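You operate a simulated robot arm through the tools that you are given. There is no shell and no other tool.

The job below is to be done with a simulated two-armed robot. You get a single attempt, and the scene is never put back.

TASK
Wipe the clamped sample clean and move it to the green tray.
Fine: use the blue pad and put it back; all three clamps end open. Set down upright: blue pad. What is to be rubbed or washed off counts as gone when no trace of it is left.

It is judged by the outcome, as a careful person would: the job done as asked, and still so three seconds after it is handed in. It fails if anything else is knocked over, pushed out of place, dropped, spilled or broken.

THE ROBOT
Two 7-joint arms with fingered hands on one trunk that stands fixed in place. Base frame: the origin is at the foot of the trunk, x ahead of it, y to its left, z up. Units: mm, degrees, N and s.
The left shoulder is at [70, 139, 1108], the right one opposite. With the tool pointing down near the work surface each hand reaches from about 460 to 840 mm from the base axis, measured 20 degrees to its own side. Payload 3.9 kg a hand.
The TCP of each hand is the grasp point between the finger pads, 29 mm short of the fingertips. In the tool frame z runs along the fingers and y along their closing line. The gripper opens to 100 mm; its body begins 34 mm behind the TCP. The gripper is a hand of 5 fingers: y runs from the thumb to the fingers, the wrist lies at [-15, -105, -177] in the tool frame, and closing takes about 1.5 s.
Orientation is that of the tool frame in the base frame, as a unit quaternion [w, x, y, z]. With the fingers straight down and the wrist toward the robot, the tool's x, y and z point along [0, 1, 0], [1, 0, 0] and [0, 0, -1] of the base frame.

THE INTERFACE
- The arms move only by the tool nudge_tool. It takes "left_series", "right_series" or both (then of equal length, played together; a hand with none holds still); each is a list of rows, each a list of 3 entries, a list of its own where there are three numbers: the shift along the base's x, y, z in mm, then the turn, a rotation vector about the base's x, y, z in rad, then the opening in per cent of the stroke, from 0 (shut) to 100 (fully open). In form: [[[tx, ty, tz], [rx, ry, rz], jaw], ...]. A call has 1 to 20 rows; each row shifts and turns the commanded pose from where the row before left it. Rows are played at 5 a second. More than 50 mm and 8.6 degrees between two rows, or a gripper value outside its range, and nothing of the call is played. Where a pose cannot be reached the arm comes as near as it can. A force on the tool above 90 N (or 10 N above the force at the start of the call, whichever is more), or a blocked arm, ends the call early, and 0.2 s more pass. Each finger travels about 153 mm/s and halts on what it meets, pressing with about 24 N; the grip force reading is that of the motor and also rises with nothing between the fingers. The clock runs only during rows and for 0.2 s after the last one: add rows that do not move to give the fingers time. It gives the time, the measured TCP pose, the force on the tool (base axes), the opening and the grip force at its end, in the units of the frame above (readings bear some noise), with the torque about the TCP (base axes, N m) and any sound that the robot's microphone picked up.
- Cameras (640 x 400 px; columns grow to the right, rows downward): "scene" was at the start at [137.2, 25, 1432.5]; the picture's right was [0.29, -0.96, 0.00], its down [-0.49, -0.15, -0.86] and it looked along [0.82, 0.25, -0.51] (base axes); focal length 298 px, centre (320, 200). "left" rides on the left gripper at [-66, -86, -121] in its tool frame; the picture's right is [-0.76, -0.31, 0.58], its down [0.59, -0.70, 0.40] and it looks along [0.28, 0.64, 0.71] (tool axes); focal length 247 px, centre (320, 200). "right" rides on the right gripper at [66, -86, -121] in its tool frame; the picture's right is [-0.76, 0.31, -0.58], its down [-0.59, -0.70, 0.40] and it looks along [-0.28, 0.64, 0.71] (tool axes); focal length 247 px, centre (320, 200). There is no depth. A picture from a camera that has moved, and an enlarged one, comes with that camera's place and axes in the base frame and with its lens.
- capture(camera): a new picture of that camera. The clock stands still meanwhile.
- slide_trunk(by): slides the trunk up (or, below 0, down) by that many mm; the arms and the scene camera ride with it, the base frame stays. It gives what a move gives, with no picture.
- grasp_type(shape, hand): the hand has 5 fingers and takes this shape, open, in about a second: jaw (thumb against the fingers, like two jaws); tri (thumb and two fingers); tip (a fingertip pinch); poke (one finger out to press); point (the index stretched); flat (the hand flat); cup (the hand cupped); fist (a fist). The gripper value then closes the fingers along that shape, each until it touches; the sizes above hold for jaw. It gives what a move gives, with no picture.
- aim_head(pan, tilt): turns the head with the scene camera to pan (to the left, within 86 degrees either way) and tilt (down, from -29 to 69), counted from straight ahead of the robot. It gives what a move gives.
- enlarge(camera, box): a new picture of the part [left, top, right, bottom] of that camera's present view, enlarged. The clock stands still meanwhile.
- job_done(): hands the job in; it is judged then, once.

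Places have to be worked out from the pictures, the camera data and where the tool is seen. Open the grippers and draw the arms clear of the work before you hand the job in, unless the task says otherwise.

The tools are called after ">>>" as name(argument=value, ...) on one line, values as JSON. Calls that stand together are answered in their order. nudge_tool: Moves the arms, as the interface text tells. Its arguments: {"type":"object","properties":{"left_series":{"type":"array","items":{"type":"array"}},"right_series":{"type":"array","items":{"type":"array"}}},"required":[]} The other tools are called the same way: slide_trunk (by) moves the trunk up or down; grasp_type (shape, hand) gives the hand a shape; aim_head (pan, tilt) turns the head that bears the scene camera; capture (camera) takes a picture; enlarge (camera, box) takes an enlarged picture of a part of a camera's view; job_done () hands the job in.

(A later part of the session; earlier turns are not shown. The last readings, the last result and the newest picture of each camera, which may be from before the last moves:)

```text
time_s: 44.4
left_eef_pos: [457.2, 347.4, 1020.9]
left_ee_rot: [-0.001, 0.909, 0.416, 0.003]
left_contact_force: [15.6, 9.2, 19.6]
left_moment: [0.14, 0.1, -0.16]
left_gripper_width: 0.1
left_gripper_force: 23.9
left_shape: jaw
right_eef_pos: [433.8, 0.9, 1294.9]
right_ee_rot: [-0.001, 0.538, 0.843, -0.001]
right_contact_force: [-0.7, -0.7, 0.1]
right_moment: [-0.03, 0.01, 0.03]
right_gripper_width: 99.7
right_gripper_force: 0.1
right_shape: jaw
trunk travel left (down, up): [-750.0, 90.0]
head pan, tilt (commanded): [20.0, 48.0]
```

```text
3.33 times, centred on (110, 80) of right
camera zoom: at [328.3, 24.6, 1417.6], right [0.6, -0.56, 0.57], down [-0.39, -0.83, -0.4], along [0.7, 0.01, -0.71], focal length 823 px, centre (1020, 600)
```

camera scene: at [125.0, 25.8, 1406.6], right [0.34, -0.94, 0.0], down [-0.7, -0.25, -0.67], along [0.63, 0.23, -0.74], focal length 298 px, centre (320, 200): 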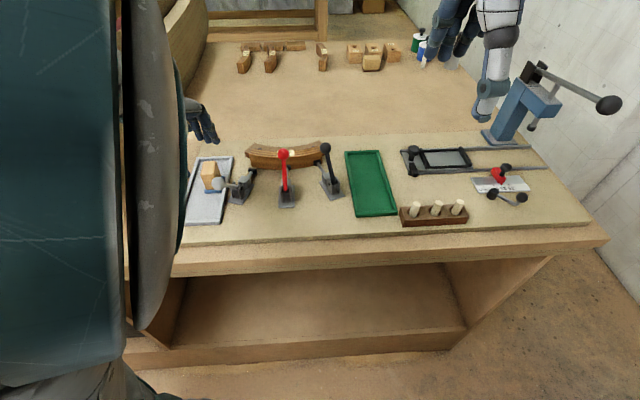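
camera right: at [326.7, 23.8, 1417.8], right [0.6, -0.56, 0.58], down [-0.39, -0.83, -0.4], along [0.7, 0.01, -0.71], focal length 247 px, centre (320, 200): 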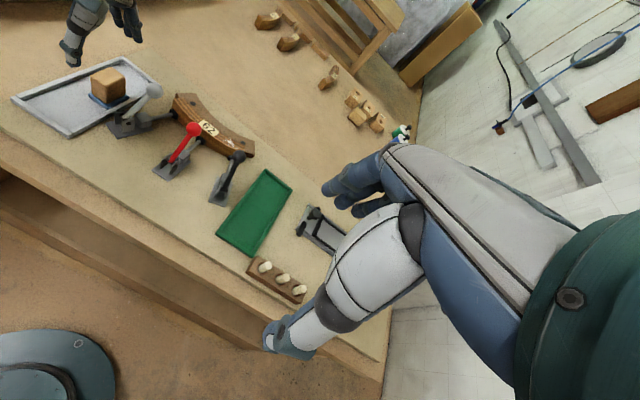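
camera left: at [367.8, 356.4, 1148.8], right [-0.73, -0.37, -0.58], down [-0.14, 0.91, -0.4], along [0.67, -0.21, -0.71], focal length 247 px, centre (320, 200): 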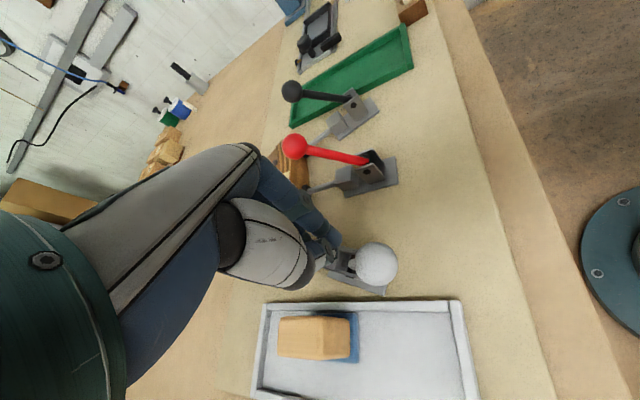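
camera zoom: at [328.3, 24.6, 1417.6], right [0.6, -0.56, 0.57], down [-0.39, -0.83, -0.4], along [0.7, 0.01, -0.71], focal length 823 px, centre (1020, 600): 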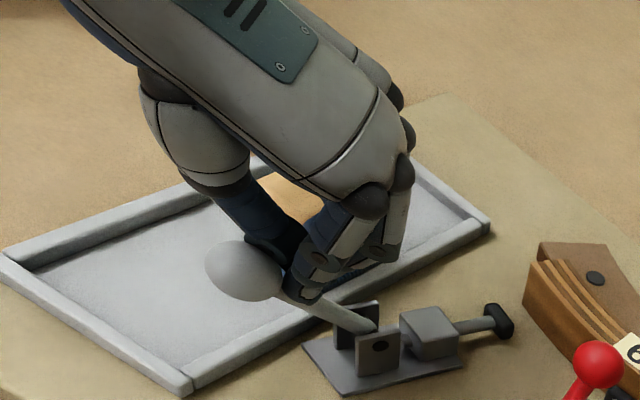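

Force rose to ~27 N without movement: the white lever is at its open stop. I back off, rise, and go to the front side of the red knob.

>>> nudge_tool(left_series=[[[8, 1, 6], [0, 0, 0], 0], [[4, 0, 30], [0, 0, 0], 0], [[0, 0, 40], [0, 0, 0], 0], [[20, -15, 20], [0, 0, 0], 0], [[35, -17, 0], [0, 0, 0], 0], [[35, -17, 0], [0, 0, 0], 0], [[33, -18, 0], [0, 0, 0], 0], [[0, 0, -25], [0, 0, 0], 0], [[0, 0, 0], [0, 0, 0], 0]])

>>> capture(camera="left")

>>> enlarge(camera="right", box=[60, 30, 260, 190])

>>> enlarge(camera="scene", box=[170, 70, 350, 220])

```text
time_s: 46.4
left_eef_pos: [587.9, 279.1, 1088.5]
left_ee_rot: [0.0, 0.91, 0.416, 0.001]
left_contact_force: [-0.4, 0.1, 1.1]
left_moment: [0.03, -0.01, -0.05]
left_gripper_width: 0.2
left_gripper_force: 23.7
left_shape: jaw
right_eef_pos: [432.6, -1.0, 1294.6]
right_ee_rot: [0.0, 0.537, 0.844, 0.0]
right_contact_force: [-0.3, 0.1, -0.1]
right_moment: [0.03, 0.04, 0.0]
right_gripper_width: 99.8
right_gripper_force: 0.1
right_shape: jaw
trunk travel left (down, up): [-750.0, 90.0]
head pan, tilt (commanded): [20.0, 48.0]
```

```text
taken
camera left: at [480.7, 285.5, 1210.2], right [-0.73, -0.37, -0.58], down [-0.15, 0.91, -0.4], along [0.67, -0.21, -0.71], focal length 247 px, centre (320, 200)
```

left: 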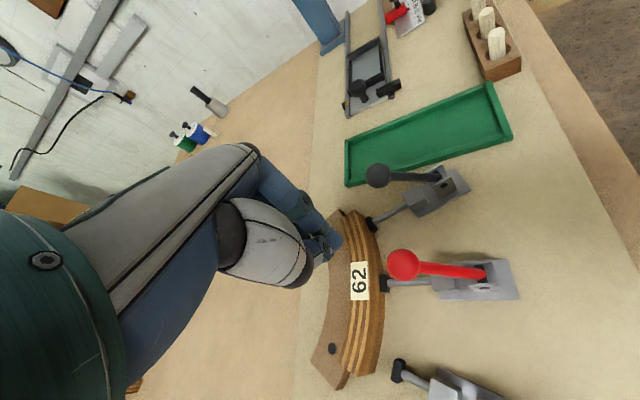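

```text
2.50 times, centred on (160, 110) of right
camera zoom: at [326.8, 23.6, 1417.8], right [0.6, -0.56, 0.58], down [-0.39, -0.83, -0.4], along [0.7, 0.01, -0.71], focal length 617 px, centre (720, 425)
```

zoom: 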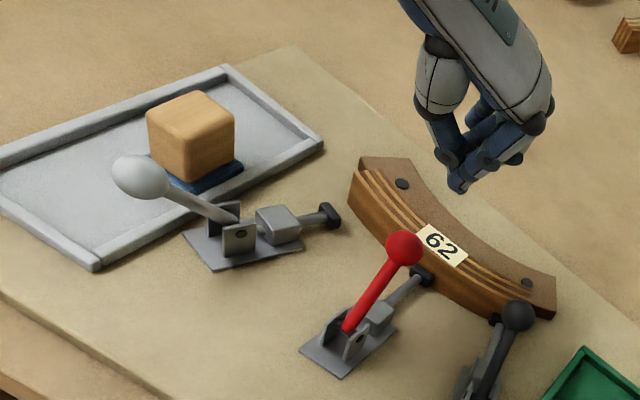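

```text
2.67 times, centred on (260, 145) of scene
camera zoom: at [125.0, 25.1, 1406.7], right [0.34, -0.94, 0.0], down [-0.7, -0.25, -0.67], along [0.63, 0.23, -0.74], focal length 793 px, centre (480, 347)
```

zoom: 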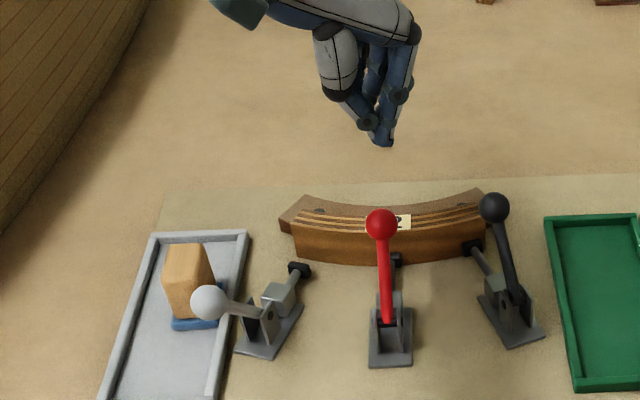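

White is clearly open. The red knob re-measures at [558,267,1009]; I descend in front of it (above the sample, fingertips ≈997).

>>> nudge_tool(left_series=[[[5, 2, -22], [0, 0, 0], 0], [[0, 0, -22], [0, 0, 0], 0], [[0, 0, -18], [0, 0, 0], 0], [[0, 0, 0], [0, 0, 0], 0]])

>>> enlarge(camera="left", box=[250, 160, 510, 340])

>>> enlarge(camera="right", box=[120, 50, 260, 170])

>>> enlarge(camera="scene", box=[220, 90, 350, 220])

```text
time_s: 47.4
left_eef_pos: [594.0, 282.9, 1026.2]
left_ee_rot: [0.001, 0.91, 0.414, 0.0]
left_contact_force: [-0.3, 0.8, -0.5]
left_moment: [-0.02, -0.03, 0.02]
left_gripper_width: 0.2
left_gripper_force: 24.4
left_shape: jaw
right_eef_pos: [432.4, -0.7, 1294.5]
right_ee_rot: [-0.001, 0.538, 0.843, 0.001]
right_contact_force: [0.6, 0.2, 0.0]
right_moment: [0.0, 0.0, 0.0]
right_gripper_width: 99.6
right_gripper_force: 0.1
right_shape: jaw
trunk travel left (down, up): [-750.0, 90.0]
head pan, tilt (commanded): [20.0, 48.0]
```

```text
2.22 times, centred on (380, 250) of left
camera zoom: at [485.9, 288.9, 1148.1], right [-0.73, -0.37, -0.58], down [-0.14, 0.91, -0.4], along [0.67, -0.21, -0.71], focal length 549 px, centre (187, 89)
```

zoom: 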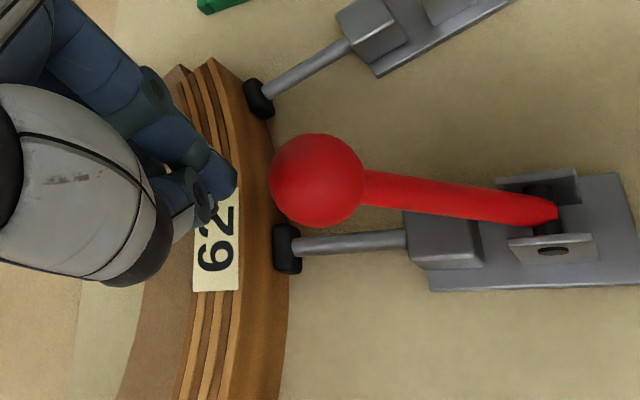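

```text
3.33 times, centred on (190, 110) of right
camera zoom: at [326.8, 24.1, 1417.7], right [0.6, -0.56, 0.58], down [-0.39, -0.83, -0.4], along [0.7, 0.01, -0.71], focal length 823 px, centre (753, 500)
```

zoom: 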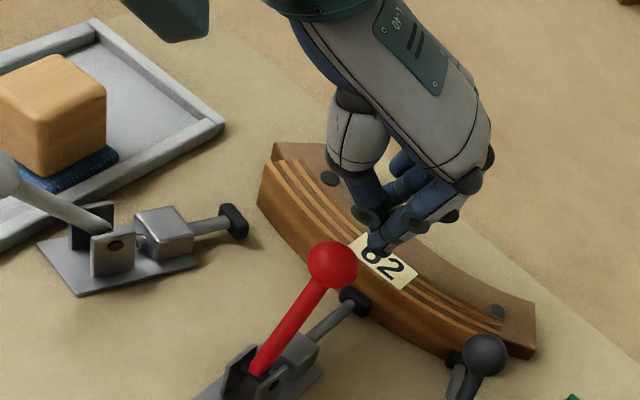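

```text
3.08 times, centred on (285, 155) of scene
camera zoom: at [124.9, 25.6, 1406.7], right [0.34, -0.94, 0.0], down [-0.7, -0.25, -0.67], along [0.63, 0.23, -0.74], focal length 915 px, centre (428, 338)
```

zoom: 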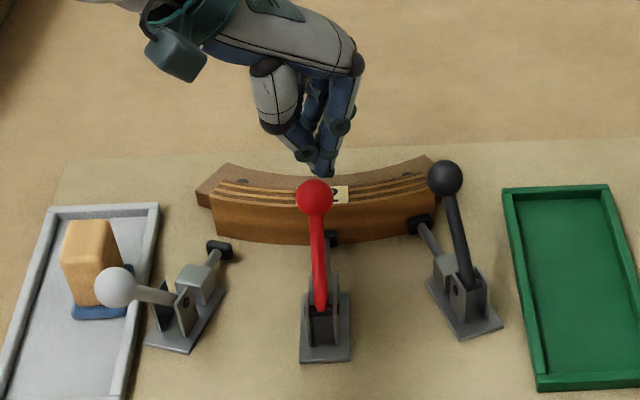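

Fingertips are right in front of the red knob. I pull it back along its arc in the lever's plane.

>>> nudge_tool(left_series=[[[-9.2, -3.8, 0], [0, 0, 0], 0], [[-6.5, -2.7, 3], [0, 0, 0], 0], [[-6.5, -2.7, 3.5], [0, 0, 0], 0], [[-8.3, -3.4, 3.5], [0, 0, 0], 0], [[-8.3, -3.4, 3.5], [0, 0, 0], 0], [[0, 0, 0], [0, 0, 0], 0]])

>>> enlarge(camera="right", box=[120, 50, 260, 170])

>>> enlarge(camera="left", box=[250, 160, 510, 340])

```text
time_s: 48.8
left_eef_pos: [554.7, 266.4, 1040.7]
left_ee_rot: [0.0, 0.909, 0.416, -0.001]
left_contact_force: [-0.1, -0.3, 0.1]
left_moment: [0.01, -0.02, -0.02]
left_gripper_width: 0.0
left_gripper_force: 24.3
left_shape: jaw
right_eef_pos: [432.7, -0.1, 1295.2]
right_ee_rot: [-0.001, 0.538, 0.843, 0.0]
right_contact_force: [0.4, 0.0, -0.1]
right_moment: [0.0, 0.01, -0.03]
right_gripper_width: 99.6
right_gripper_force: 0.0
right_shape: jaw
trunk travel left (down, up): [-750.0, 90.0]
head pan, tilt (commanded): [20.0, 48.0]
```

```text
3.33 times, centred on (190, 110) of right
camera zoom: at [327.1, 24.3, 1417.6], right [0.6, -0.56, 0.58], down [-0.39, -0.83, -0.4], along [0.7, 0.01, -0.71], focal length 823 px, centre (753, 500)
```

zoom: 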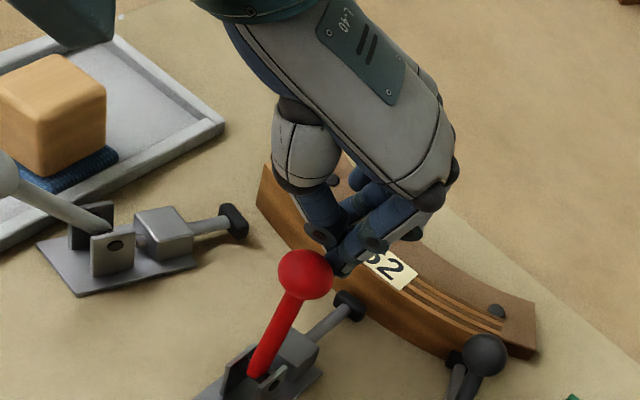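

```text
2.22 times, centred on (380, 250) of left
camera zoom: at [448.2, 273.4, 1162.1], right [-0.73, -0.37, -0.58], down [-0.15, 0.91, -0.4], along [0.67, -0.21, -0.71], focal length 549 px, centre (187, 89)
```

zoom: 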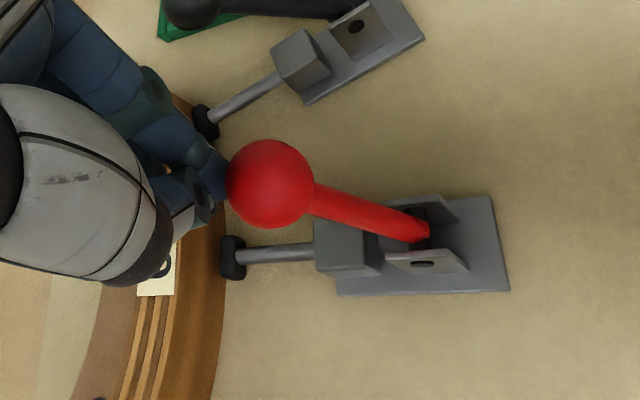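

The red lever follows. I continue over the top and back down the other side.

>>> nudge_tool(left_series=[[[-8.3, -3.4, 1.5], [0, 0, 0], 0], [[-8.3, -3.4, 0.5], [0, 0, 0], 0], [[-8.3, -3.4, -1], [0, 0, 0], 0], [[-8.3, -3.4, -2], [0, 0, 0], 0], [[-8.3, -3.4, -3], [0, 0, 0], 0], [[-7, -2.9, -4], [0, 0, 0], 0], [[0, 0, 0], [0, 0, 0], 0]])

>>> enlarge(camera="right", box=[100, 50, 240, 170])

>>> enlarge(camera="left", box=[250, 160, 510, 340])

>>> enlarge(camera="scene", box=[220, 90, 350, 220])

```text
time_s: 50.4
left_eef_pos: [506.0, 246.2, 1034.6]
left_ee_rot: [0.0, 0.91, 0.415, 0.0]
left_contact_force: [0.5, -0.3, -1.2]
left_moment: [0.03, 0.0, 0.05]
left_gripper_width: 0.0
left_gripper_force: 24.2
left_shape: jaw
right_eef_pos: [432.5, -0.0, 1294.2]
right_ee_rot: [-0.001, 0.537, 0.843, 0.001]
right_contact_force: [0.0, -0.6, -0.9]
right_moment: [-0.02, 0.02, -0.01]
right_gripper_width: 99.9
right_gripper_force: 0.0
right_shape: jaw
trunk travel left (down, up): [-750.0, 90.0]
head pan, tilt (commanded): [20.0, 48.0]
```

```text
3.33 times, centred on (170, 110) of right
camera zoom: at [326.9, 24.4, 1417.7], right [0.6, -0.56, 0.58], down [-0.39, -0.83, -0.4], along [0.7, 0.01, -0.71], focal length 823 px, centre (820, 500)
```

zoom: 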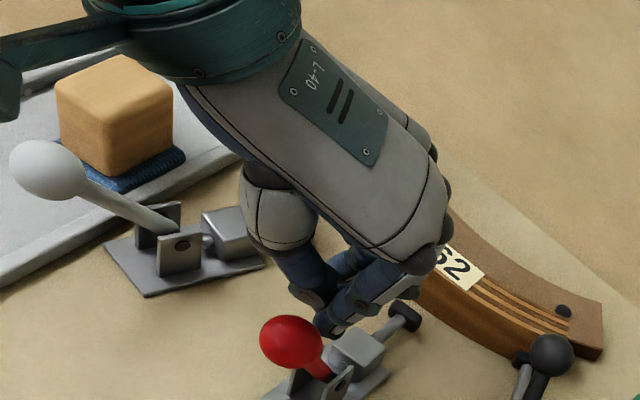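

```text
2.22 times, centred on (380, 250) of left
camera zoom: at [398.3, 253.6, 1154.4], right [-0.73, -0.37, -0.58], down [-0.15, 0.91, -0.4], along [0.67, -0.21, -0.71], focal length 549 px, centre (187, 89)
```

zoom: 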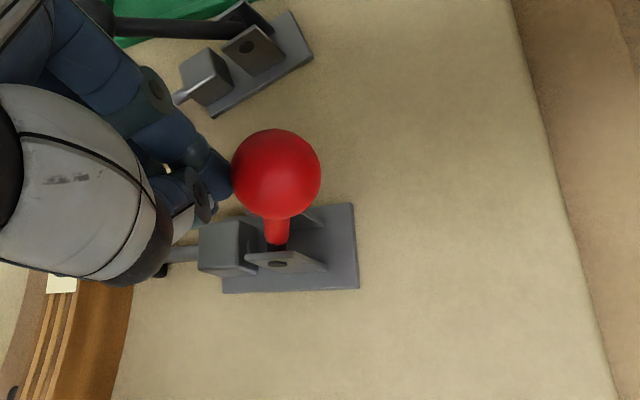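

```text
3.08 times, centred on (285, 155) of scene
camera zoom: at [125.0, 25.9, 1406.6], right [0.34, -0.94, 0.0], down [-0.7, -0.25, -0.67], along [0.63, 0.23, -0.74], focal length 915 px, centre (428, 338)
```

zoom: 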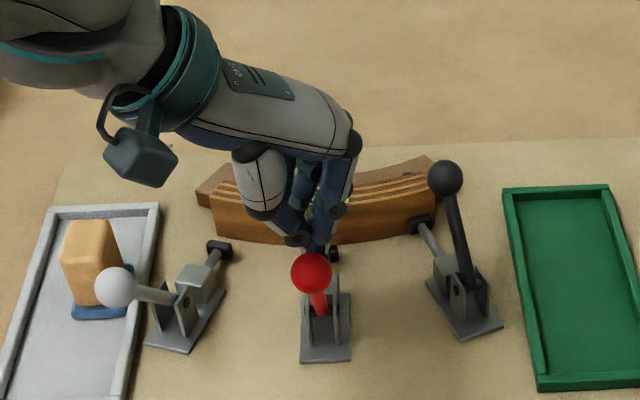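

Red is ~25° past vertical. I continue gently to its stop, watching the force.

>>> nudge_tool(left_series=[[[-6, -2.5, -3.5], [0, 0, 0], 0], [[-6, -2.5, -4], [0, 0, 0], 0], [[-4, -1.7, -3], [0, 0, 0], 0], [[-3, -1.2, -2], [0, 0, 0], 0], [[0, 0, 0], [0, 0, 0], 0]])

>>> enlarge(camera="scene", box=[220, 90, 350, 220])

```text
time_s: 51.6
left_eef_pos: [488.1, 238.3, 1021.0]
left_ee_rot: [0.0, 0.91, 0.416, 0.0]
left_contact_force: [2.3, 0.3, 2.4]
left_moment: [-0.01, -0.01, 0.05]
left_gripper_width: 0.1
left_gripper_force: 23.6
left_shape: jaw
right_eef_pos: [432.7, 0.0, 1295.2]
right_ee_rot: [-0.001, 0.537, 0.843, 0.0]
right_contact_force: [-0.1, 0.4, 0.7]
right_moment: [0.0, -0.05, 0.04]
right_gripper_width: 99.6
right_gripper_force: 0.1
right_shape: jaw
trunk travel left (down, up): [-750.0, 90.0]
head pan, tilt (commanded): [20.0, 48.0]
```

```text
3.08 times, centred on (285, 155) of scene
camera zoom: at [125.2, 25.8, 1406.7], right [0.34, -0.94, 0.0], down [-0.7, -0.25, -0.67], along [0.63, 0.23, -0.74], focal length 915 px, centre (428, 338)
```

zoom: 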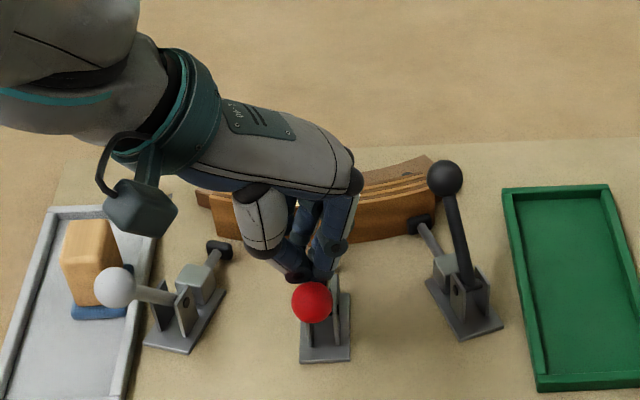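

Force is starting to build; I push a few more mm to confirm the stop.

>>> nudge_tool(left_series=[[[-2.8, -1.2, -1.5], [0, 0, 0], 0], [[-2.8, -1.2, -1.5], [0, 0, 0], 0], [[0, 0, 0], [0, 0, 0], 0]])

>>> enlarge(camera="scene", box=[220, 90, 350, 220])

```text
time_s: 52.4
left_eef_pos: [485.5, 237.1, 1019.2]
left_ee_rot: [0.0, 0.91, 0.415, 0.002]
left_contact_force: [19.5, 6.1, 19.3]
left_moment: [0.01, -0.34, 0.07]
left_gripper_width: 0.0
left_gripper_force: 23.9
left_shape: jaw
right_eef_pos: [434.2, -0.1, 1294.1]
right_ee_rot: [-0.001, 0.537, 0.844, 0.0]
right_contact_force: [0.2, 0.5, 1.3]
right_moment: [0.0, -0.02, 0.0]
right_gripper_width: 99.9
right_gripper_force: 0.0
right_shape: jaw
trunk travel left (down, up): [-750.0, 90.0]
head pan, tilt (commanded): [20.0, 48.0]
```

```text
3.08 times, centred on (285, 155) of scene
camera zoom: at [127.2, 25.9, 1406.7], right [0.34, -0.94, 0.0], down [-0.7, -0.25, -0.67], along [0.63, 0.23, -0.74], focal length 915 px, centre (428, 338)
```

zoom: 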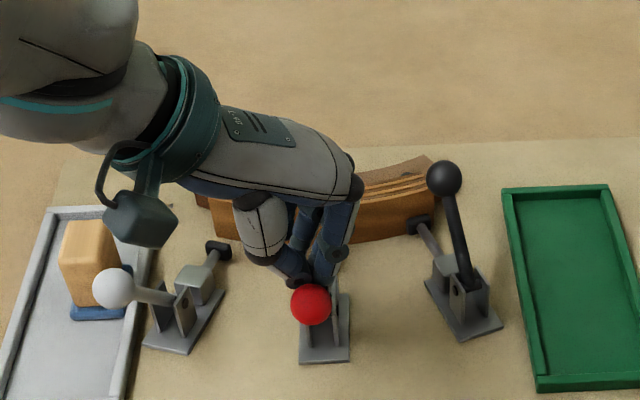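

The red lever is at its open stop (~28 N). I back off, rise, and move to the front side of the black knob.

>>> nudge_tool(left_series=[[[7, 3, 5], [0, 0, 0], 0], [[3, 1, 35], [0, 0, 0], 0], [[5, 0, 40], [0, 0, 0], 0], [[33, -6, 16], [0, 0, 0], 0], [[34, -6, 0], [0, 0, 0], 0], [[34, -6, 0], [0, 0, 0], 0], [[33, -6, 0], [0, 0, 0], 0], [[0, 0, -25], [0, 0, 0], 0], [[0, 0, 0], [0, 0, 0], 0]])

>>> capture(camera="left")

>>> enlarge(camera="right", box=[100, 50, 280, 200])

>>> enlarge(camera="scene", box=[190, 70, 370, 220])

```text
time_s: 54.4
left_eef_pos: [635.3, 218.0, 1089.5]
left_ee_rot: [0.001, 0.91, 0.415, 0.001]
left_contact_force: [0.0, 0.0, -0.4]
left_moment: [0.01, 0.02, -0.01]
left_gripper_width: 0.0
left_gripper_force: 24.1
left_shape: jaw
right_eef_pos: [431.8, 0.5, 1295.1]
right_ee_rot: [-0.001, 0.537, 0.843, 0.0]
right_contact_force: [0.7, -1.1, 0.6]
right_moment: [-0.01, 0.01, 0.03]
right_gripper_width: 99.9
right_gripper_force: 0.1
right_shape: jaw
trunk travel left (down, up): [-750.0, 90.0]
head pan, tilt (commanded): [20.0, 48.0]
```

```text
taken
camera left: at [527.2, 224.2, 1211.1], right [-0.73, -0.37, -0.58], down [-0.15, 0.91, -0.4], along [0.67, -0.21, -0.71], focal length 247 px, centre (320, 200)
```

left: 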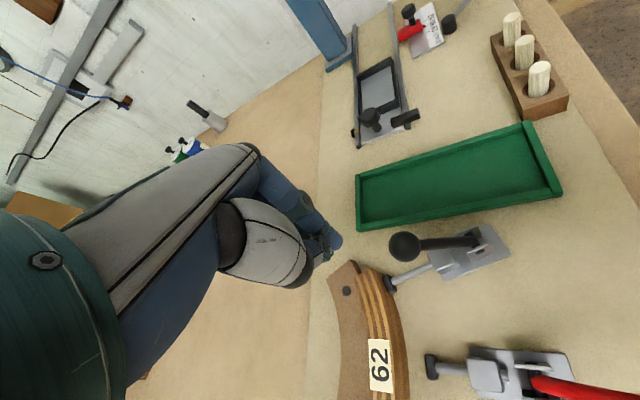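

```text
2.67 times, centred on (190, 125) of right
camera zoom: at [326.7, 24.0, 1417.8], right [0.6, -0.56, 0.58], down [-0.39, -0.83, -0.4], along [0.7, 0.01, -0.71], focal length 659 px, centre (667, 400)
```

zoom: 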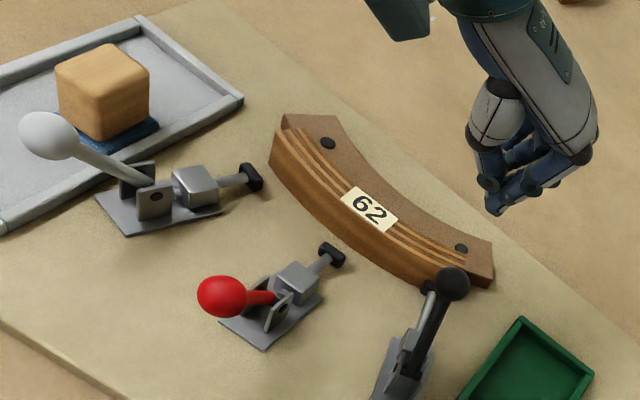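

```text
2.67 times, centred on (280, 145) of scene
camera zoom: at [124.8, 25.5, 1406.7], right [0.34, -0.94, 0.0], down [-0.7, -0.25, -0.67], along [0.63, 0.23, -0.74], focal length 793 px, centre (427, 347)
```

zoom: 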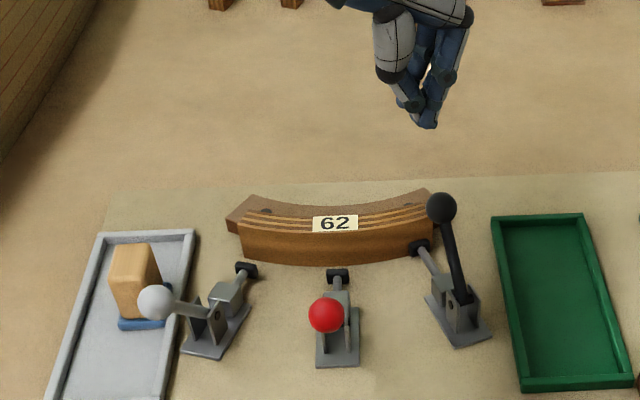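

The black knob re-measures at [608,190,1010]. I descend in front of it.

>>> nudge_tool(left_series=[[[0, 0, -22], [0, 0, 0], 0], [[0, 0, -22], [0, 0, 0], 0], [[0, 0, -18], [0, 0, 0], 0], [[0, 0, 0], [0, 0, 0], 0]])

>>> enlarge(camera="left", box=[250, 160, 510, 340])

>>> enlarge(camera="right", box=[150, 60, 290, 200])

```text
time_s: 55.4
left_eef_pos: [631.8, 215.8, 1027.5]
left_ee_rot: [-0.001, 0.91, 0.415, -0.001]
left_contact_force: [-0.4, -0.1, -0.4]
left_moment: [0.05, 0.0, 0.02]
left_gripper_width: 0.0
left_gripper_force: 23.7
left_shape: jaw
right_eef_pos: [432.7, -0.8, 1295.8]
right_ee_rot: [-0.001, 0.537, 0.843, 0.0]
right_contact_force: [0.7, -0.5, 0.3]
right_moment: [-0.04, -0.01, -0.04]
right_gripper_width: 99.9
right_gripper_force: 0.0
right_shape: jaw
trunk travel left (down, up): [-750.0, 90.0]
head pan, tilt (commanded): [20.0, 48.0]
```

```text
2.22 times, centred on (380, 250) of left
camera zoom: at [524.4, 223.4, 1149.0], right [-0.73, -0.37, -0.58], down [-0.14, 0.91, -0.4], along [0.67, -0.21, -0.71], focal length 549 px, centre (187, 89)
```

zoom: 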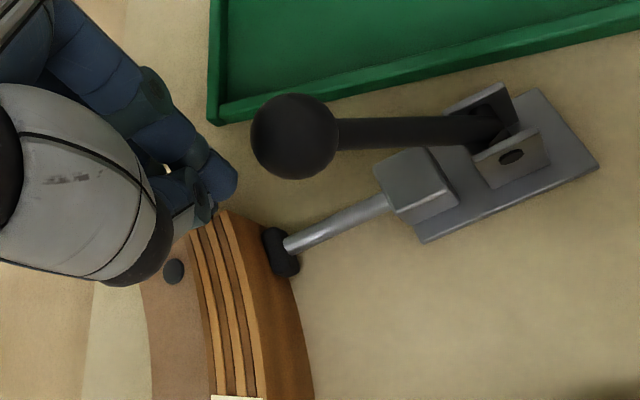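

```text
2.86 times, centred on (220, 130) of right
camera zoom: at [326.6, 24.0, 1417.8], right [0.6, -0.56, 0.58], down [-0.39, -0.83, -0.4], along [0.7, 0.01, -0.71], focal length 706 px, centre (606, 400)
```

zoom: 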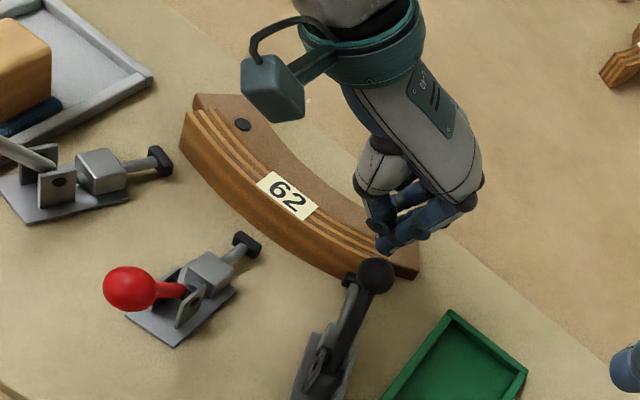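

The tips line up with the black lever's swing direction. I pull it back along its 45° arc.

>>> nudge_tool(left_series=[[[-4.5, -4.5, 0], [0, 0, 0], 0], [[-4.9, -4.9, 3], [0, 0, 0], 0], [[-4.9, -4.9, 3.5], [0, 0, 0], 0], [[-6, -6, 3.5], [0, 0, 0], 0], [[-6, -6, 3], [0, 0, 0], 0], [[0, 0, 0], [0, 0, 0], 0]])

>>> enlarge(camera="left", box=[250, 160, 510, 340])

>>> enlarge(camera="right", box=[150, 60, 290, 200])

```text
time_s: 56.8
left_eef_pos: [605.4, 189.2, 1039.3]
left_ee_rot: [-0.001, 0.909, 0.416, 0.0]
left_contact_force: [0.0, -0.5, 0.1]
left_moment: [0.03, 0.03, -0.01]
left_gripper_width: 0.2
left_gripper_force: 23.8
left_shape: jaw
right_eef_pos: [433.2, -0.5, 1293.8]
right_ee_rot: [-0.001, 0.538, 0.843, 0.001]
right_contact_force: [0.8, -0.2, 0.0]
right_moment: [0.01, 0.01, 0.01]
right_gripper_width: 99.8
right_gripper_force: 0.1
right_shape: jaw
trunk travel left (down, up): [-750.0, 90.0]
head pan, tilt (commanded): [20.0, 48.0]
```

```text
2.22 times, centred on (380, 250) of left
camera zoom: at [498.2, 197.0, 1161.3], right [-0.73, -0.37, -0.58], down [-0.15, 0.91, -0.4], along [0.67, -0.21, -0.71], focal length 549 px, centre (187, 89)
```

zoom: 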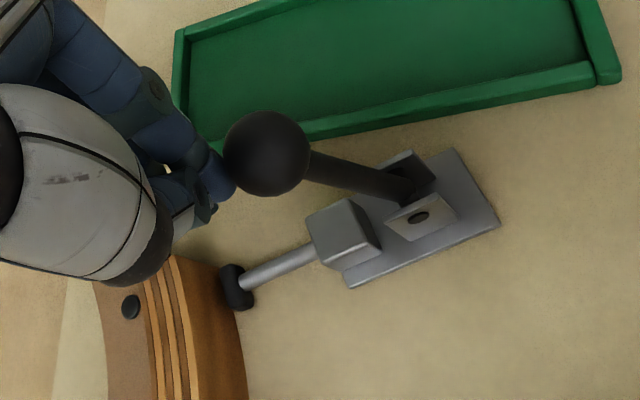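

```text
2.86 times, centred on (220, 130) of right
camera zoom: at [326.9, 24.3, 1417.7], right [0.6, -0.56, 0.58], down [-0.39, -0.83, -0.4], along [0.7, 0.01, -0.71], focal length 706 px, centre (606, 400)
```

zoom: 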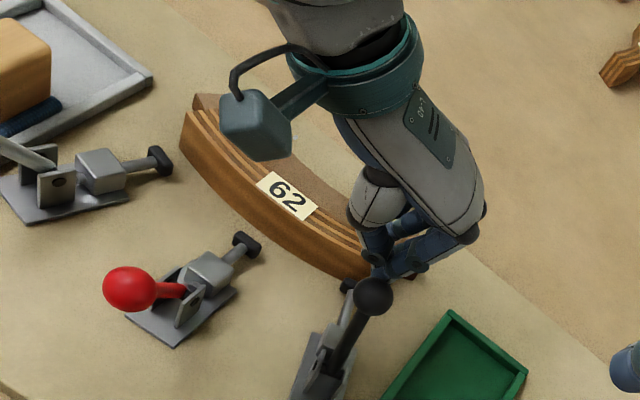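

The black lever follows too. I continue over the top and back.

>>> nudge_tool(left_series=[[[-6.4, -6.4, 2], [0, 0, 0], 0], [[-6.4, -6.4, 0.5], [0, 0, 0], 0], [[-6.4, -6.4, -1], [0, 0, 0], 0], [[-6.4, -6.4, -2], [0, 0, 0], 0], [[-6.4, -6.4, -3], [0, 0, 0], 0], [[-5.4, -5.4, -4], [0, 0, 0], 0], [[0, 0, 0], [0, 0, 0], 0]])

>>> enlarge(camera="left", box=[250, 160, 510, 340])

>>> enlarge(camera="scene", box=[230, 90, 380, 220])

```text
time_s: 58.4
left_eef_pos: [569.4, 153.3, 1033.4]
left_ee_rot: [0.0, 0.91, 0.415, 0.0]
left_contact_force: [0.1, 0.1, -0.3]
left_moment: [-0.05, 0.0, 0.01]
left_gripper_width: 0.0
left_gripper_force: 24.4
left_shape: jaw
right_eef_pos: [432.7, -0.5, 1295.9]
right_ee_rot: [-0.001, 0.537, 0.843, 0.0]
right_contact_force: [0.0, -0.1, -0.2]
right_moment: [0.0, -0.04, -0.02]
right_gripper_width: 99.7
right_gripper_force: 0.1
right_shape: jaw
trunk travel left (down, up): [-750.0, 90.0]
head pan, tilt (commanded): [20.0, 48.0]
```

```text
2.22 times, centred on (380, 250) of left
camera zoom: at [461.1, 159.7, 1154.4], right [-0.73, -0.37, -0.58], down [-0.15, 0.91, -0.4], along [0.67, -0.21, -0.71], focal length 549 px, centre (187, 89)
```

zoom: 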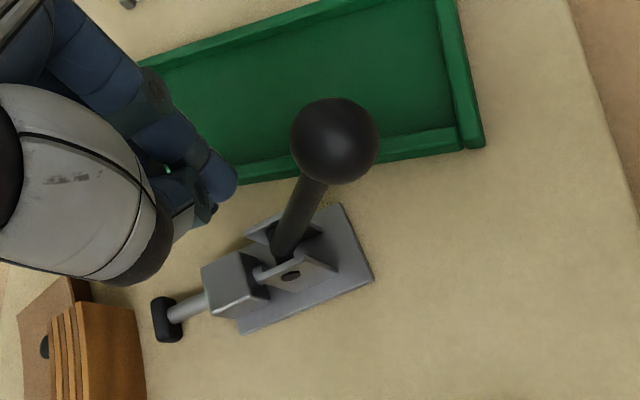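

```text
3.08 times, centred on (305, 155) of scene
camera zoom: at [125.0, 25.8, 1406.7], right [0.34, -0.94, 0.0], down [-0.7, -0.25, -0.67], along [0.63, 0.23, -0.74], focal length 915 px, centre (366, 338)
```

zoom: 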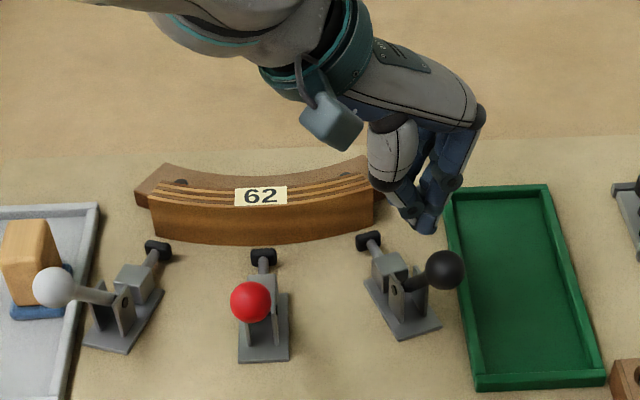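

The black lever has already swung back by itself to about −41°, like the others. I follow gently to confirm it is at its stop.

>>> nudge_tool(left_series=[[[-4.2, -4.2, -3], [0, 0, 0], 0], [[-4.2, -4.2, -4], [0, 0, 0], 0], [[-4.2, -4.2, -4], [0, 0, 0], 0], [[-2.5, -2.5, -2], [0, 0, 0], 0], [[0, 0, 0], [0, 0, 0], 0]])

>>> enlarge(camera="left", box=[250, 160, 510, 340])

>>> enlarge(camera="scene", box=[230, 90, 380, 220])

```text
time_s: 59.6
left_eef_pos: [553.8, 138.1, 1020.0]
left_ee_rot: [0.001, 0.909, 0.416, 0.001]
left_contact_force: [5.1, 3.7, 4.0]
left_moment: [0.05, -0.09, 0.04]
left_gripper_width: 0.0
left_gripper_force: 23.8
left_shape: jaw
right_eef_pos: [433.7, 0.6, 1294.7]
right_ee_rot: [-0.002, 0.537, 0.844, 0.0]
right_contact_force: [-0.1, -0.5, -1.0]
right_moment: [0.0, 0.0, 0.0]
right_gripper_width: 99.9
right_gripper_force: 0.1
right_shape: jaw
trunk travel left (down, up): [-750.0, 90.0]
head pan, tilt (commanded): [20.0, 48.0]
```

```text
2.22 times, centred on (380, 250) of left
camera zoom: at [446.0, 145.4, 1140.9], right [-0.73, -0.37, -0.58], down [-0.15, 0.91, -0.4], along [0.67, -0.21, -0.71], focal length 549 px, centre (187, 89)
```

zoom: 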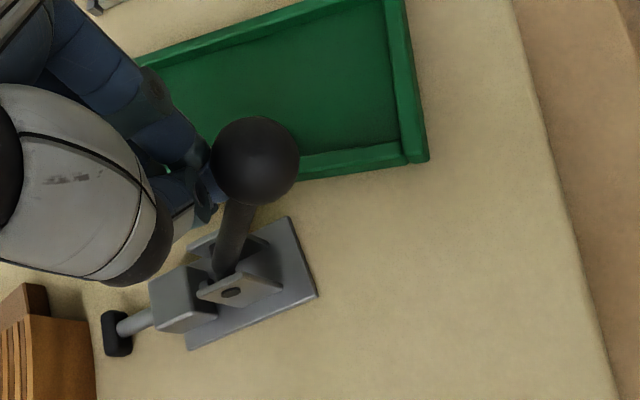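

```text
3.08 times, centred on (305, 155) of scene
camera zoom: at [125.6, 26.3, 1406.6], right [0.34, -0.94, 0.0], down [-0.7, -0.25, -0.67], along [0.63, 0.23, -0.74], focal length 915 px, centre (366, 338)
```

zoom: 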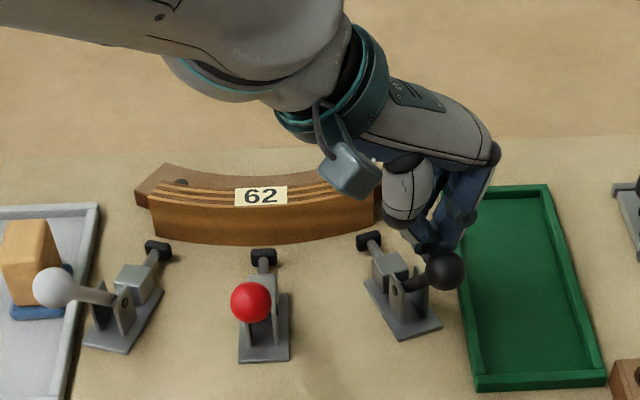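

The black lever holds against ~8 N without moving: it is at its open stop, so all three clamps are open. I back off, rise, and turn the hand back to face across the sample at its middle.

>>> nudge_tool(left_series=[[[6, 6, 5], [0, 0, 0], 0], [[3, 3, 35], [0, 0, 0], 0], [[0, 0, 40], [0, 0, 0], 0], [[0, 5, 30], [0, 0, 0.141], 0], [[8, 20, 0], [0, 0, 0.141], 0], [[8, 20, 0], [0, 0, 0.141], 0], [[8, 20, 0], [0, 0, 0.141], 10], [[8, 20, 0], [0, 0, 0.141], 20], [[8, 20, 0], [0, 0, 0.141], 30], [[8, 20, 0], [0, 0, 0.141], 40], [[8, 20, 0], [0, 0, 0.141], 50], [[0, 0, 0], [0, 0, 0], 50]])

>>> grasp_type(shape="tri", hand="left")

>>> capture(camera="left")

>>> enlarge(camera="scene", box=[180, 50, 380, 230])

>>> enlarge(camera="right", box=[80, 0, 280, 190])

```text
time_s: 62.2
left_eef_pos: [618.1, 290.0, 1127.8]
left_ee_rot: [0.001, 0.546, 0.838, 0.0]
left_contact_force: [0.0, 0.7, -0.7]
left_moment: [-0.01, -0.02, 0.05]
left_gripper_width: 50.0
left_gripper_force: 0.1
left_shape: jaw
right_eef_pos: [431.2, -0.2, 1294.7]
right_ee_rot: [-0.001, 0.537, 0.844, 0.0]
right_contact_force: [0.5, -0.7, -1.1]
right_moment: [-0.03, -0.04, -0.03]
right_gripper_width: 99.7
right_gripper_force: 0.0
right_shape: jaw
trunk travel left (down, up): [-750.0, 90.0]
head pan, tilt (commanded): [20.0, 48.0]
```

```text
time_s: 63.1
left_eef_pos: [616.8, 291.1, 1128.6]
left_ee_rot: [0.0, 0.547, 0.837, 0.0]
left_contact_force: [-0.4, -0.1, 0.2]
left_moment: [0.0, 0.01, -0.01]
left_gripper_width: 100.1
left_gripper_force: 0.0
left_shape: tri
right_eef_pos: [431.8, -0.9, 1295.4]
right_ee_rot: [0.0, 0.537, 0.843, 0.0]
right_contact_force: [-0.1, -0.7, 0.3]
right_moment: [-0.02, 0.02, 0.04]
right_gripper_width: 100.1
right_gripper_force: 0.0
right_shape: jaw
trunk travel left (down, up): [-750.0, 90.0]
head pan, tilt (commanded): [20.0, 48.0]
```

```text
taken
camera left: at [566.1, 196.2, 1250.2], right [0.02, -0.82, -0.58], down [-0.88, 0.26, -0.4], along [0.47, 0.52, -0.71], focal length 247 px, centre (320, 200)
```

left: 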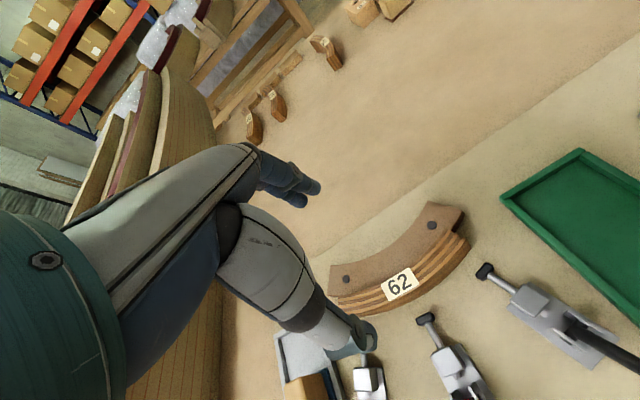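

```text
2.22 times, centred on (280, 140) of scene
camera zoom: at [125.1, 25.8, 1406.6], right [0.34, -0.94, 0.0], down [-0.7, -0.25, -0.67], along [0.63, 0.23, -0.74], focal length 661 px, centre (409, 333)
```

zoom: 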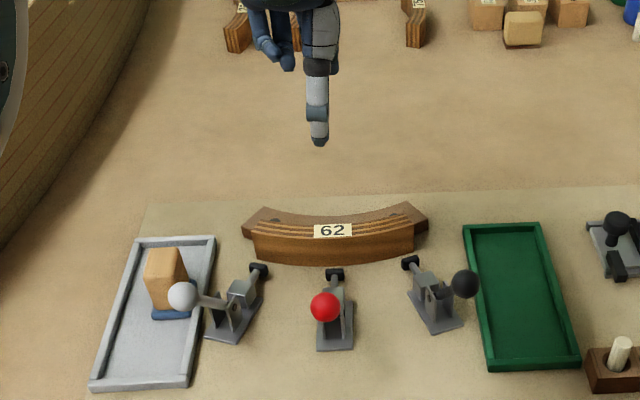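

```text
2.11 times, centred on (180, 95) of right
camera zoom: at [327.0, 24.3, 1417.7], right [0.6, -0.56, 0.58], down [-0.39, -0.83, -0.4], along [0.7, 0.01, -0.71], focal length 520 px, centre (615, 421)
```

zoom: 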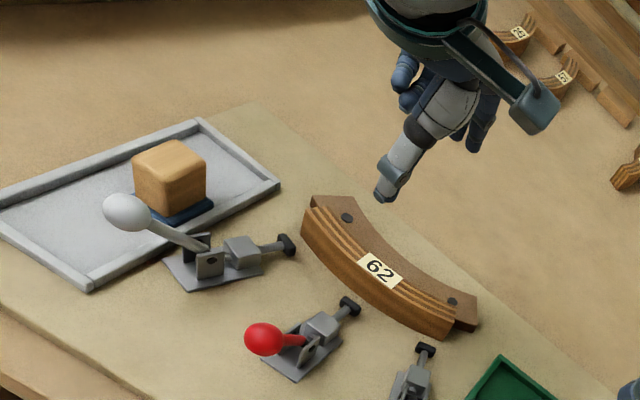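

In "tri" the ring and little fingers fold away, leaving index and middle opposite the thumb — well balanced for the sample. I preview it closing to about 35% to see where the tips meet.

>>> nudge_tool(left_series=[[[0, 0, 0], [0, 0, 0], 60], [[0, 0, 0], [0, 0, 0], 35], [[0, 0, 0], [0, 0, 0], 35], [[0, 0, 0], [0, 0, 0], 35]])

>>> enlarge(camera="left", box=[250, 150, 450, 370])

>>> enlarge(camera="right", box=[150, 0, 270, 120])

```text
time_s: 64.1
left_eef_pos: [618.4, 290.3, 1129.4]
left_ee_rot: [0.0, 0.547, 0.837, -0.001]
left_contact_force: [-0.2, 0.4, -0.5]
left_moment: [0.0, 0.02, -0.03]
left_gripper_width: 35.6
left_gripper_force: 0.1
left_shape: tri
right_eef_pos: [433.4, 0.7, 1295.1]
right_ee_rot: [0.0, 0.537, 0.844, 0.001]
right_contact_force: [0.0, -0.1, 0.2]
right_moment: [-0.01, -0.02, 0.02]
right_gripper_width: 99.9
right_gripper_force: 0.0
right_shape: jaw
trunk travel left (down, up): [-750.0, 90.0]
head pan, tilt (commanded): [20.0, 48.0]
```

```text
1.82 times, centred on (350, 260) of left
camera zoom: at [566.0, 196.2, 1250.2], right [0.02, -0.82, -0.58], down [-0.88, 0.26, -0.4], along [0.47, 0.52, -0.71], focal length 449 px, centre (266, 91)
```

zoom: 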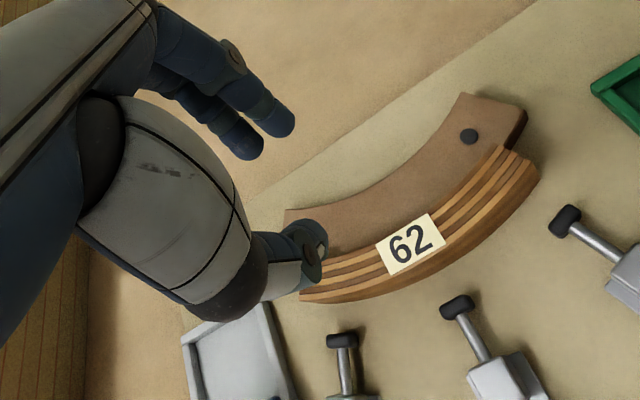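

```text
3.33 times, centred on (210, 60) of right
camera zoom: at [326.8, 24.2, 1417.7], right [0.6, -0.56, 0.58], down [-0.39, -0.83, -0.4], along [0.7, 0.01, -0.71], focal length 823 px, centre (687, 667)
```

zoom: 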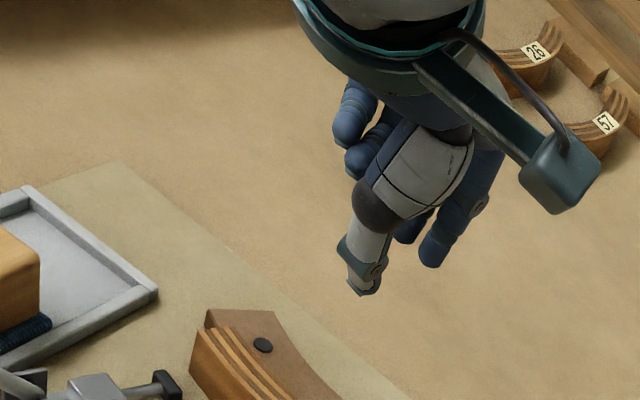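

Tips meet about 30 mm below the TCP with the thumb centred between index and middle. The label centre re-measures at [617,292], right under the TCP. I open to 60% and descend to just above the sample for a check.

>>> nudge_tool(left_series=[[[0, 1, -25], [0, 0, 0], 60], [[0, 0, -25], [0, 0, 0], 60], [[0, 0, -25], [0, 0, 0], 60], [[0, 0, -25], [0, 0, 0], 60], [[0, 0, -20], [0, 0, 0], 60], [[0, 0, 0], [0, 0, 0], 60]])

>>> enlarge(camera="left", box=[250, 150, 450, 370])

>>> enlarge(camera="right", box=[140, 60, 260, 170])

>>> enlarge(camera="scene", box=[220, 90, 350, 210])

```text
time_s: 65.5
left_eef_pos: [617.1, 291.5, 1007.6]
left_ee_rot: [0.0, 0.547, 0.837, 0.0]
left_contact_force: [0.3, -0.5, -0.8]
left_moment: [0.01, -0.01, 0.01]
left_gripper_width: 59.8
left_gripper_force: 0.1
left_shape: tri
right_eef_pos: [432.6, -0.9, 1294.7]
right_ee_rot: [-0.001, 0.537, 0.843, 0.0]
right_contact_force: [-1.4, -0.5, 0.2]
right_moment: [0.0, -0.01, 0.01]
right_gripper_width: 99.9
right_gripper_force: 0.0
right_shape: jaw
trunk travel left (down, up): [-750.0, 90.0]
head pan, tilt (commanded): [20.0, 48.0]
```

```text
1.82 times, centred on (350, 260) of left
camera zoom: at [565.9, 197.8, 1130.1], right [0.02, -0.82, -0.58], down [-0.88, 0.26, -0.4], along [0.47, 0.52, -0.71], focal length 449 px, centre (266, 91)
```

zoom: 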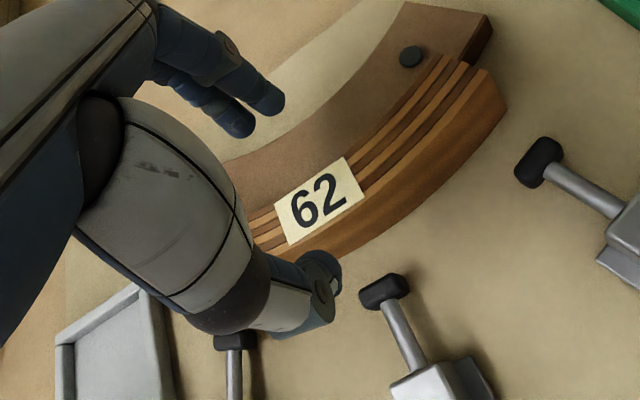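

```text
3.64 times, centred on (200, 115) of right
camera zoom: at [326.5, 24.2, 1417.8], right [0.6, -0.56, 0.58], down [-0.39, -0.83, -0.4], along [0.7, 0.01, -0.71], focal length 898 px, centre (756, 509)
```

zoom: 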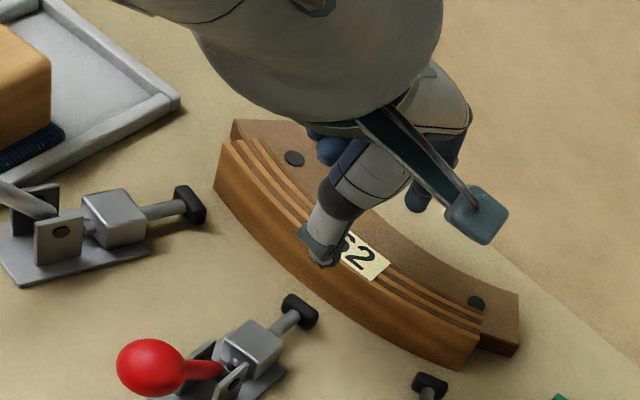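

```text
3.33 times, centred on (285, 150) of scene
camera zoom: at [124.6, 25.7, 1406.7], right [0.34, -0.94, 0.0], down [-0.7, -0.25, -0.67], along [0.63, 0.23, -0.74], focal length 992 px, centre (437, 367)
```

zoom: 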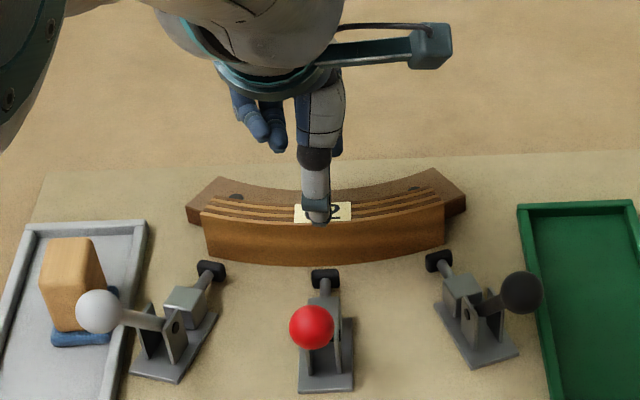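

Everything is centred, thumb on the near side and two fingers on the far side above the fixture. I lower to TCP z≈973 (tips ≈943, above the fixture's 936).

>>> nudge_tool(left_series=[[[0, 0.5, -12], [0, 0, 0], 60], [[0, 0, -12], [0, 0, 0], 60], [[0, 0, -7], [0, 0, 0], 60], [[0, 0, -3], [0, 0, 0], 60], [[0, 0, 0], [0, 0, 0], 60]])

>>> enlarge(camera="left", box=[250, 150, 450, 370])

>>> enlarge(camera="right", box=[140, 60, 260, 170])

>>> enlarge(camera="scene", box=[230, 100, 340, 200])

```text
time_s: 66.7
left_eef_pos: [617.4, 292.2, 975.1]
left_ee_rot: [-0.001, 0.547, 0.837, 0.0]
left_contact_force: [0.7, 0.1, -0.5]
left_moment: [0.0, -0.01, -0.01]
left_gripper_width: 59.8
left_gripper_force: 0.0
left_shape: tri
right_eef_pos: [432.2, -0.1, 1294.4]
right_ee_rot: [-0.001, 0.537, 0.843, 0.001]
right_contact_force: [0.0, -0.6, 0.1]
right_moment: [-0.01, -0.02, -0.01]
right_gripper_width: 100.0
right_gripper_force: 0.2
right_shape: jaw
trunk travel left (down, up): [-750.0, 90.0]
head pan, tilt (commanded): [20.0, 48.0]
```

```text
1.82 times, centred on (350, 260) of left
camera zoom: at [565.9, 198.2, 1096.3], right [0.02, -0.82, -0.58], down [-0.88, 0.26, -0.4], along [0.47, 0.52, -0.71], focal length 449 px, centre (266, 91)
```

zoom: 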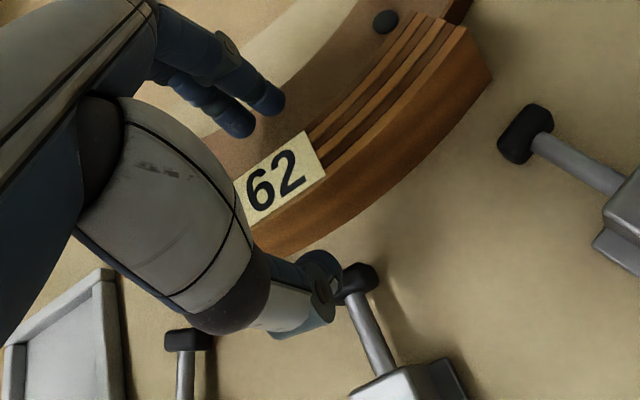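

```text
3.64 times, centred on (200, 115) of right
camera zoom: at [326.8, 24.2, 1417.8], right [0.6, -0.56, 0.58], down [-0.39, -0.83, -0.4], along [0.7, 0.01, -0.71], focal length 898 px, centre (756, 509)
```

zoom: 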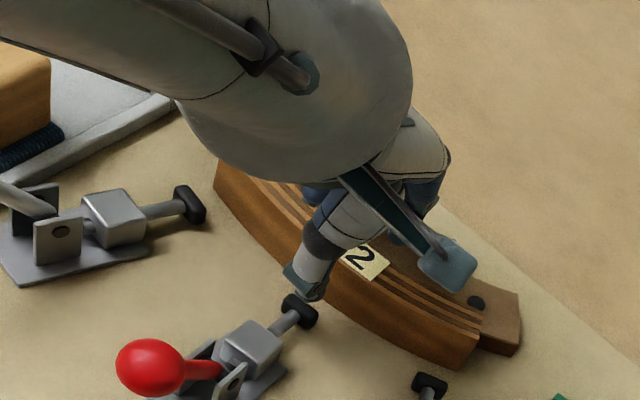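

```text
4.00 times, centred on (285, 150) of scene
camera zoom: at [124.9, 25.7, 1406.7], right [0.34, -0.94, 0.0], down [-0.7, -0.25, -0.67], along [0.63, 0.23, -0.74], focal length 1190 px, centre (460, 400)
```

zoom: 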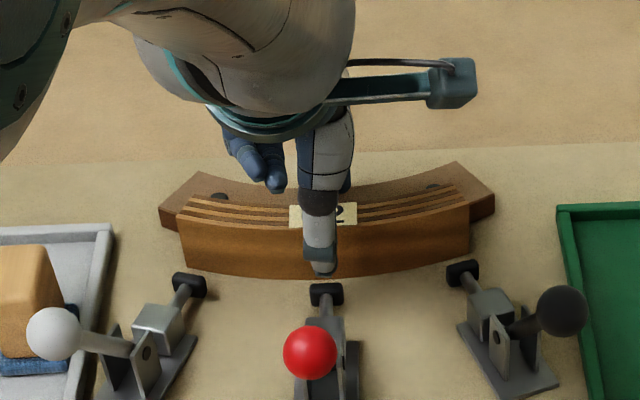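

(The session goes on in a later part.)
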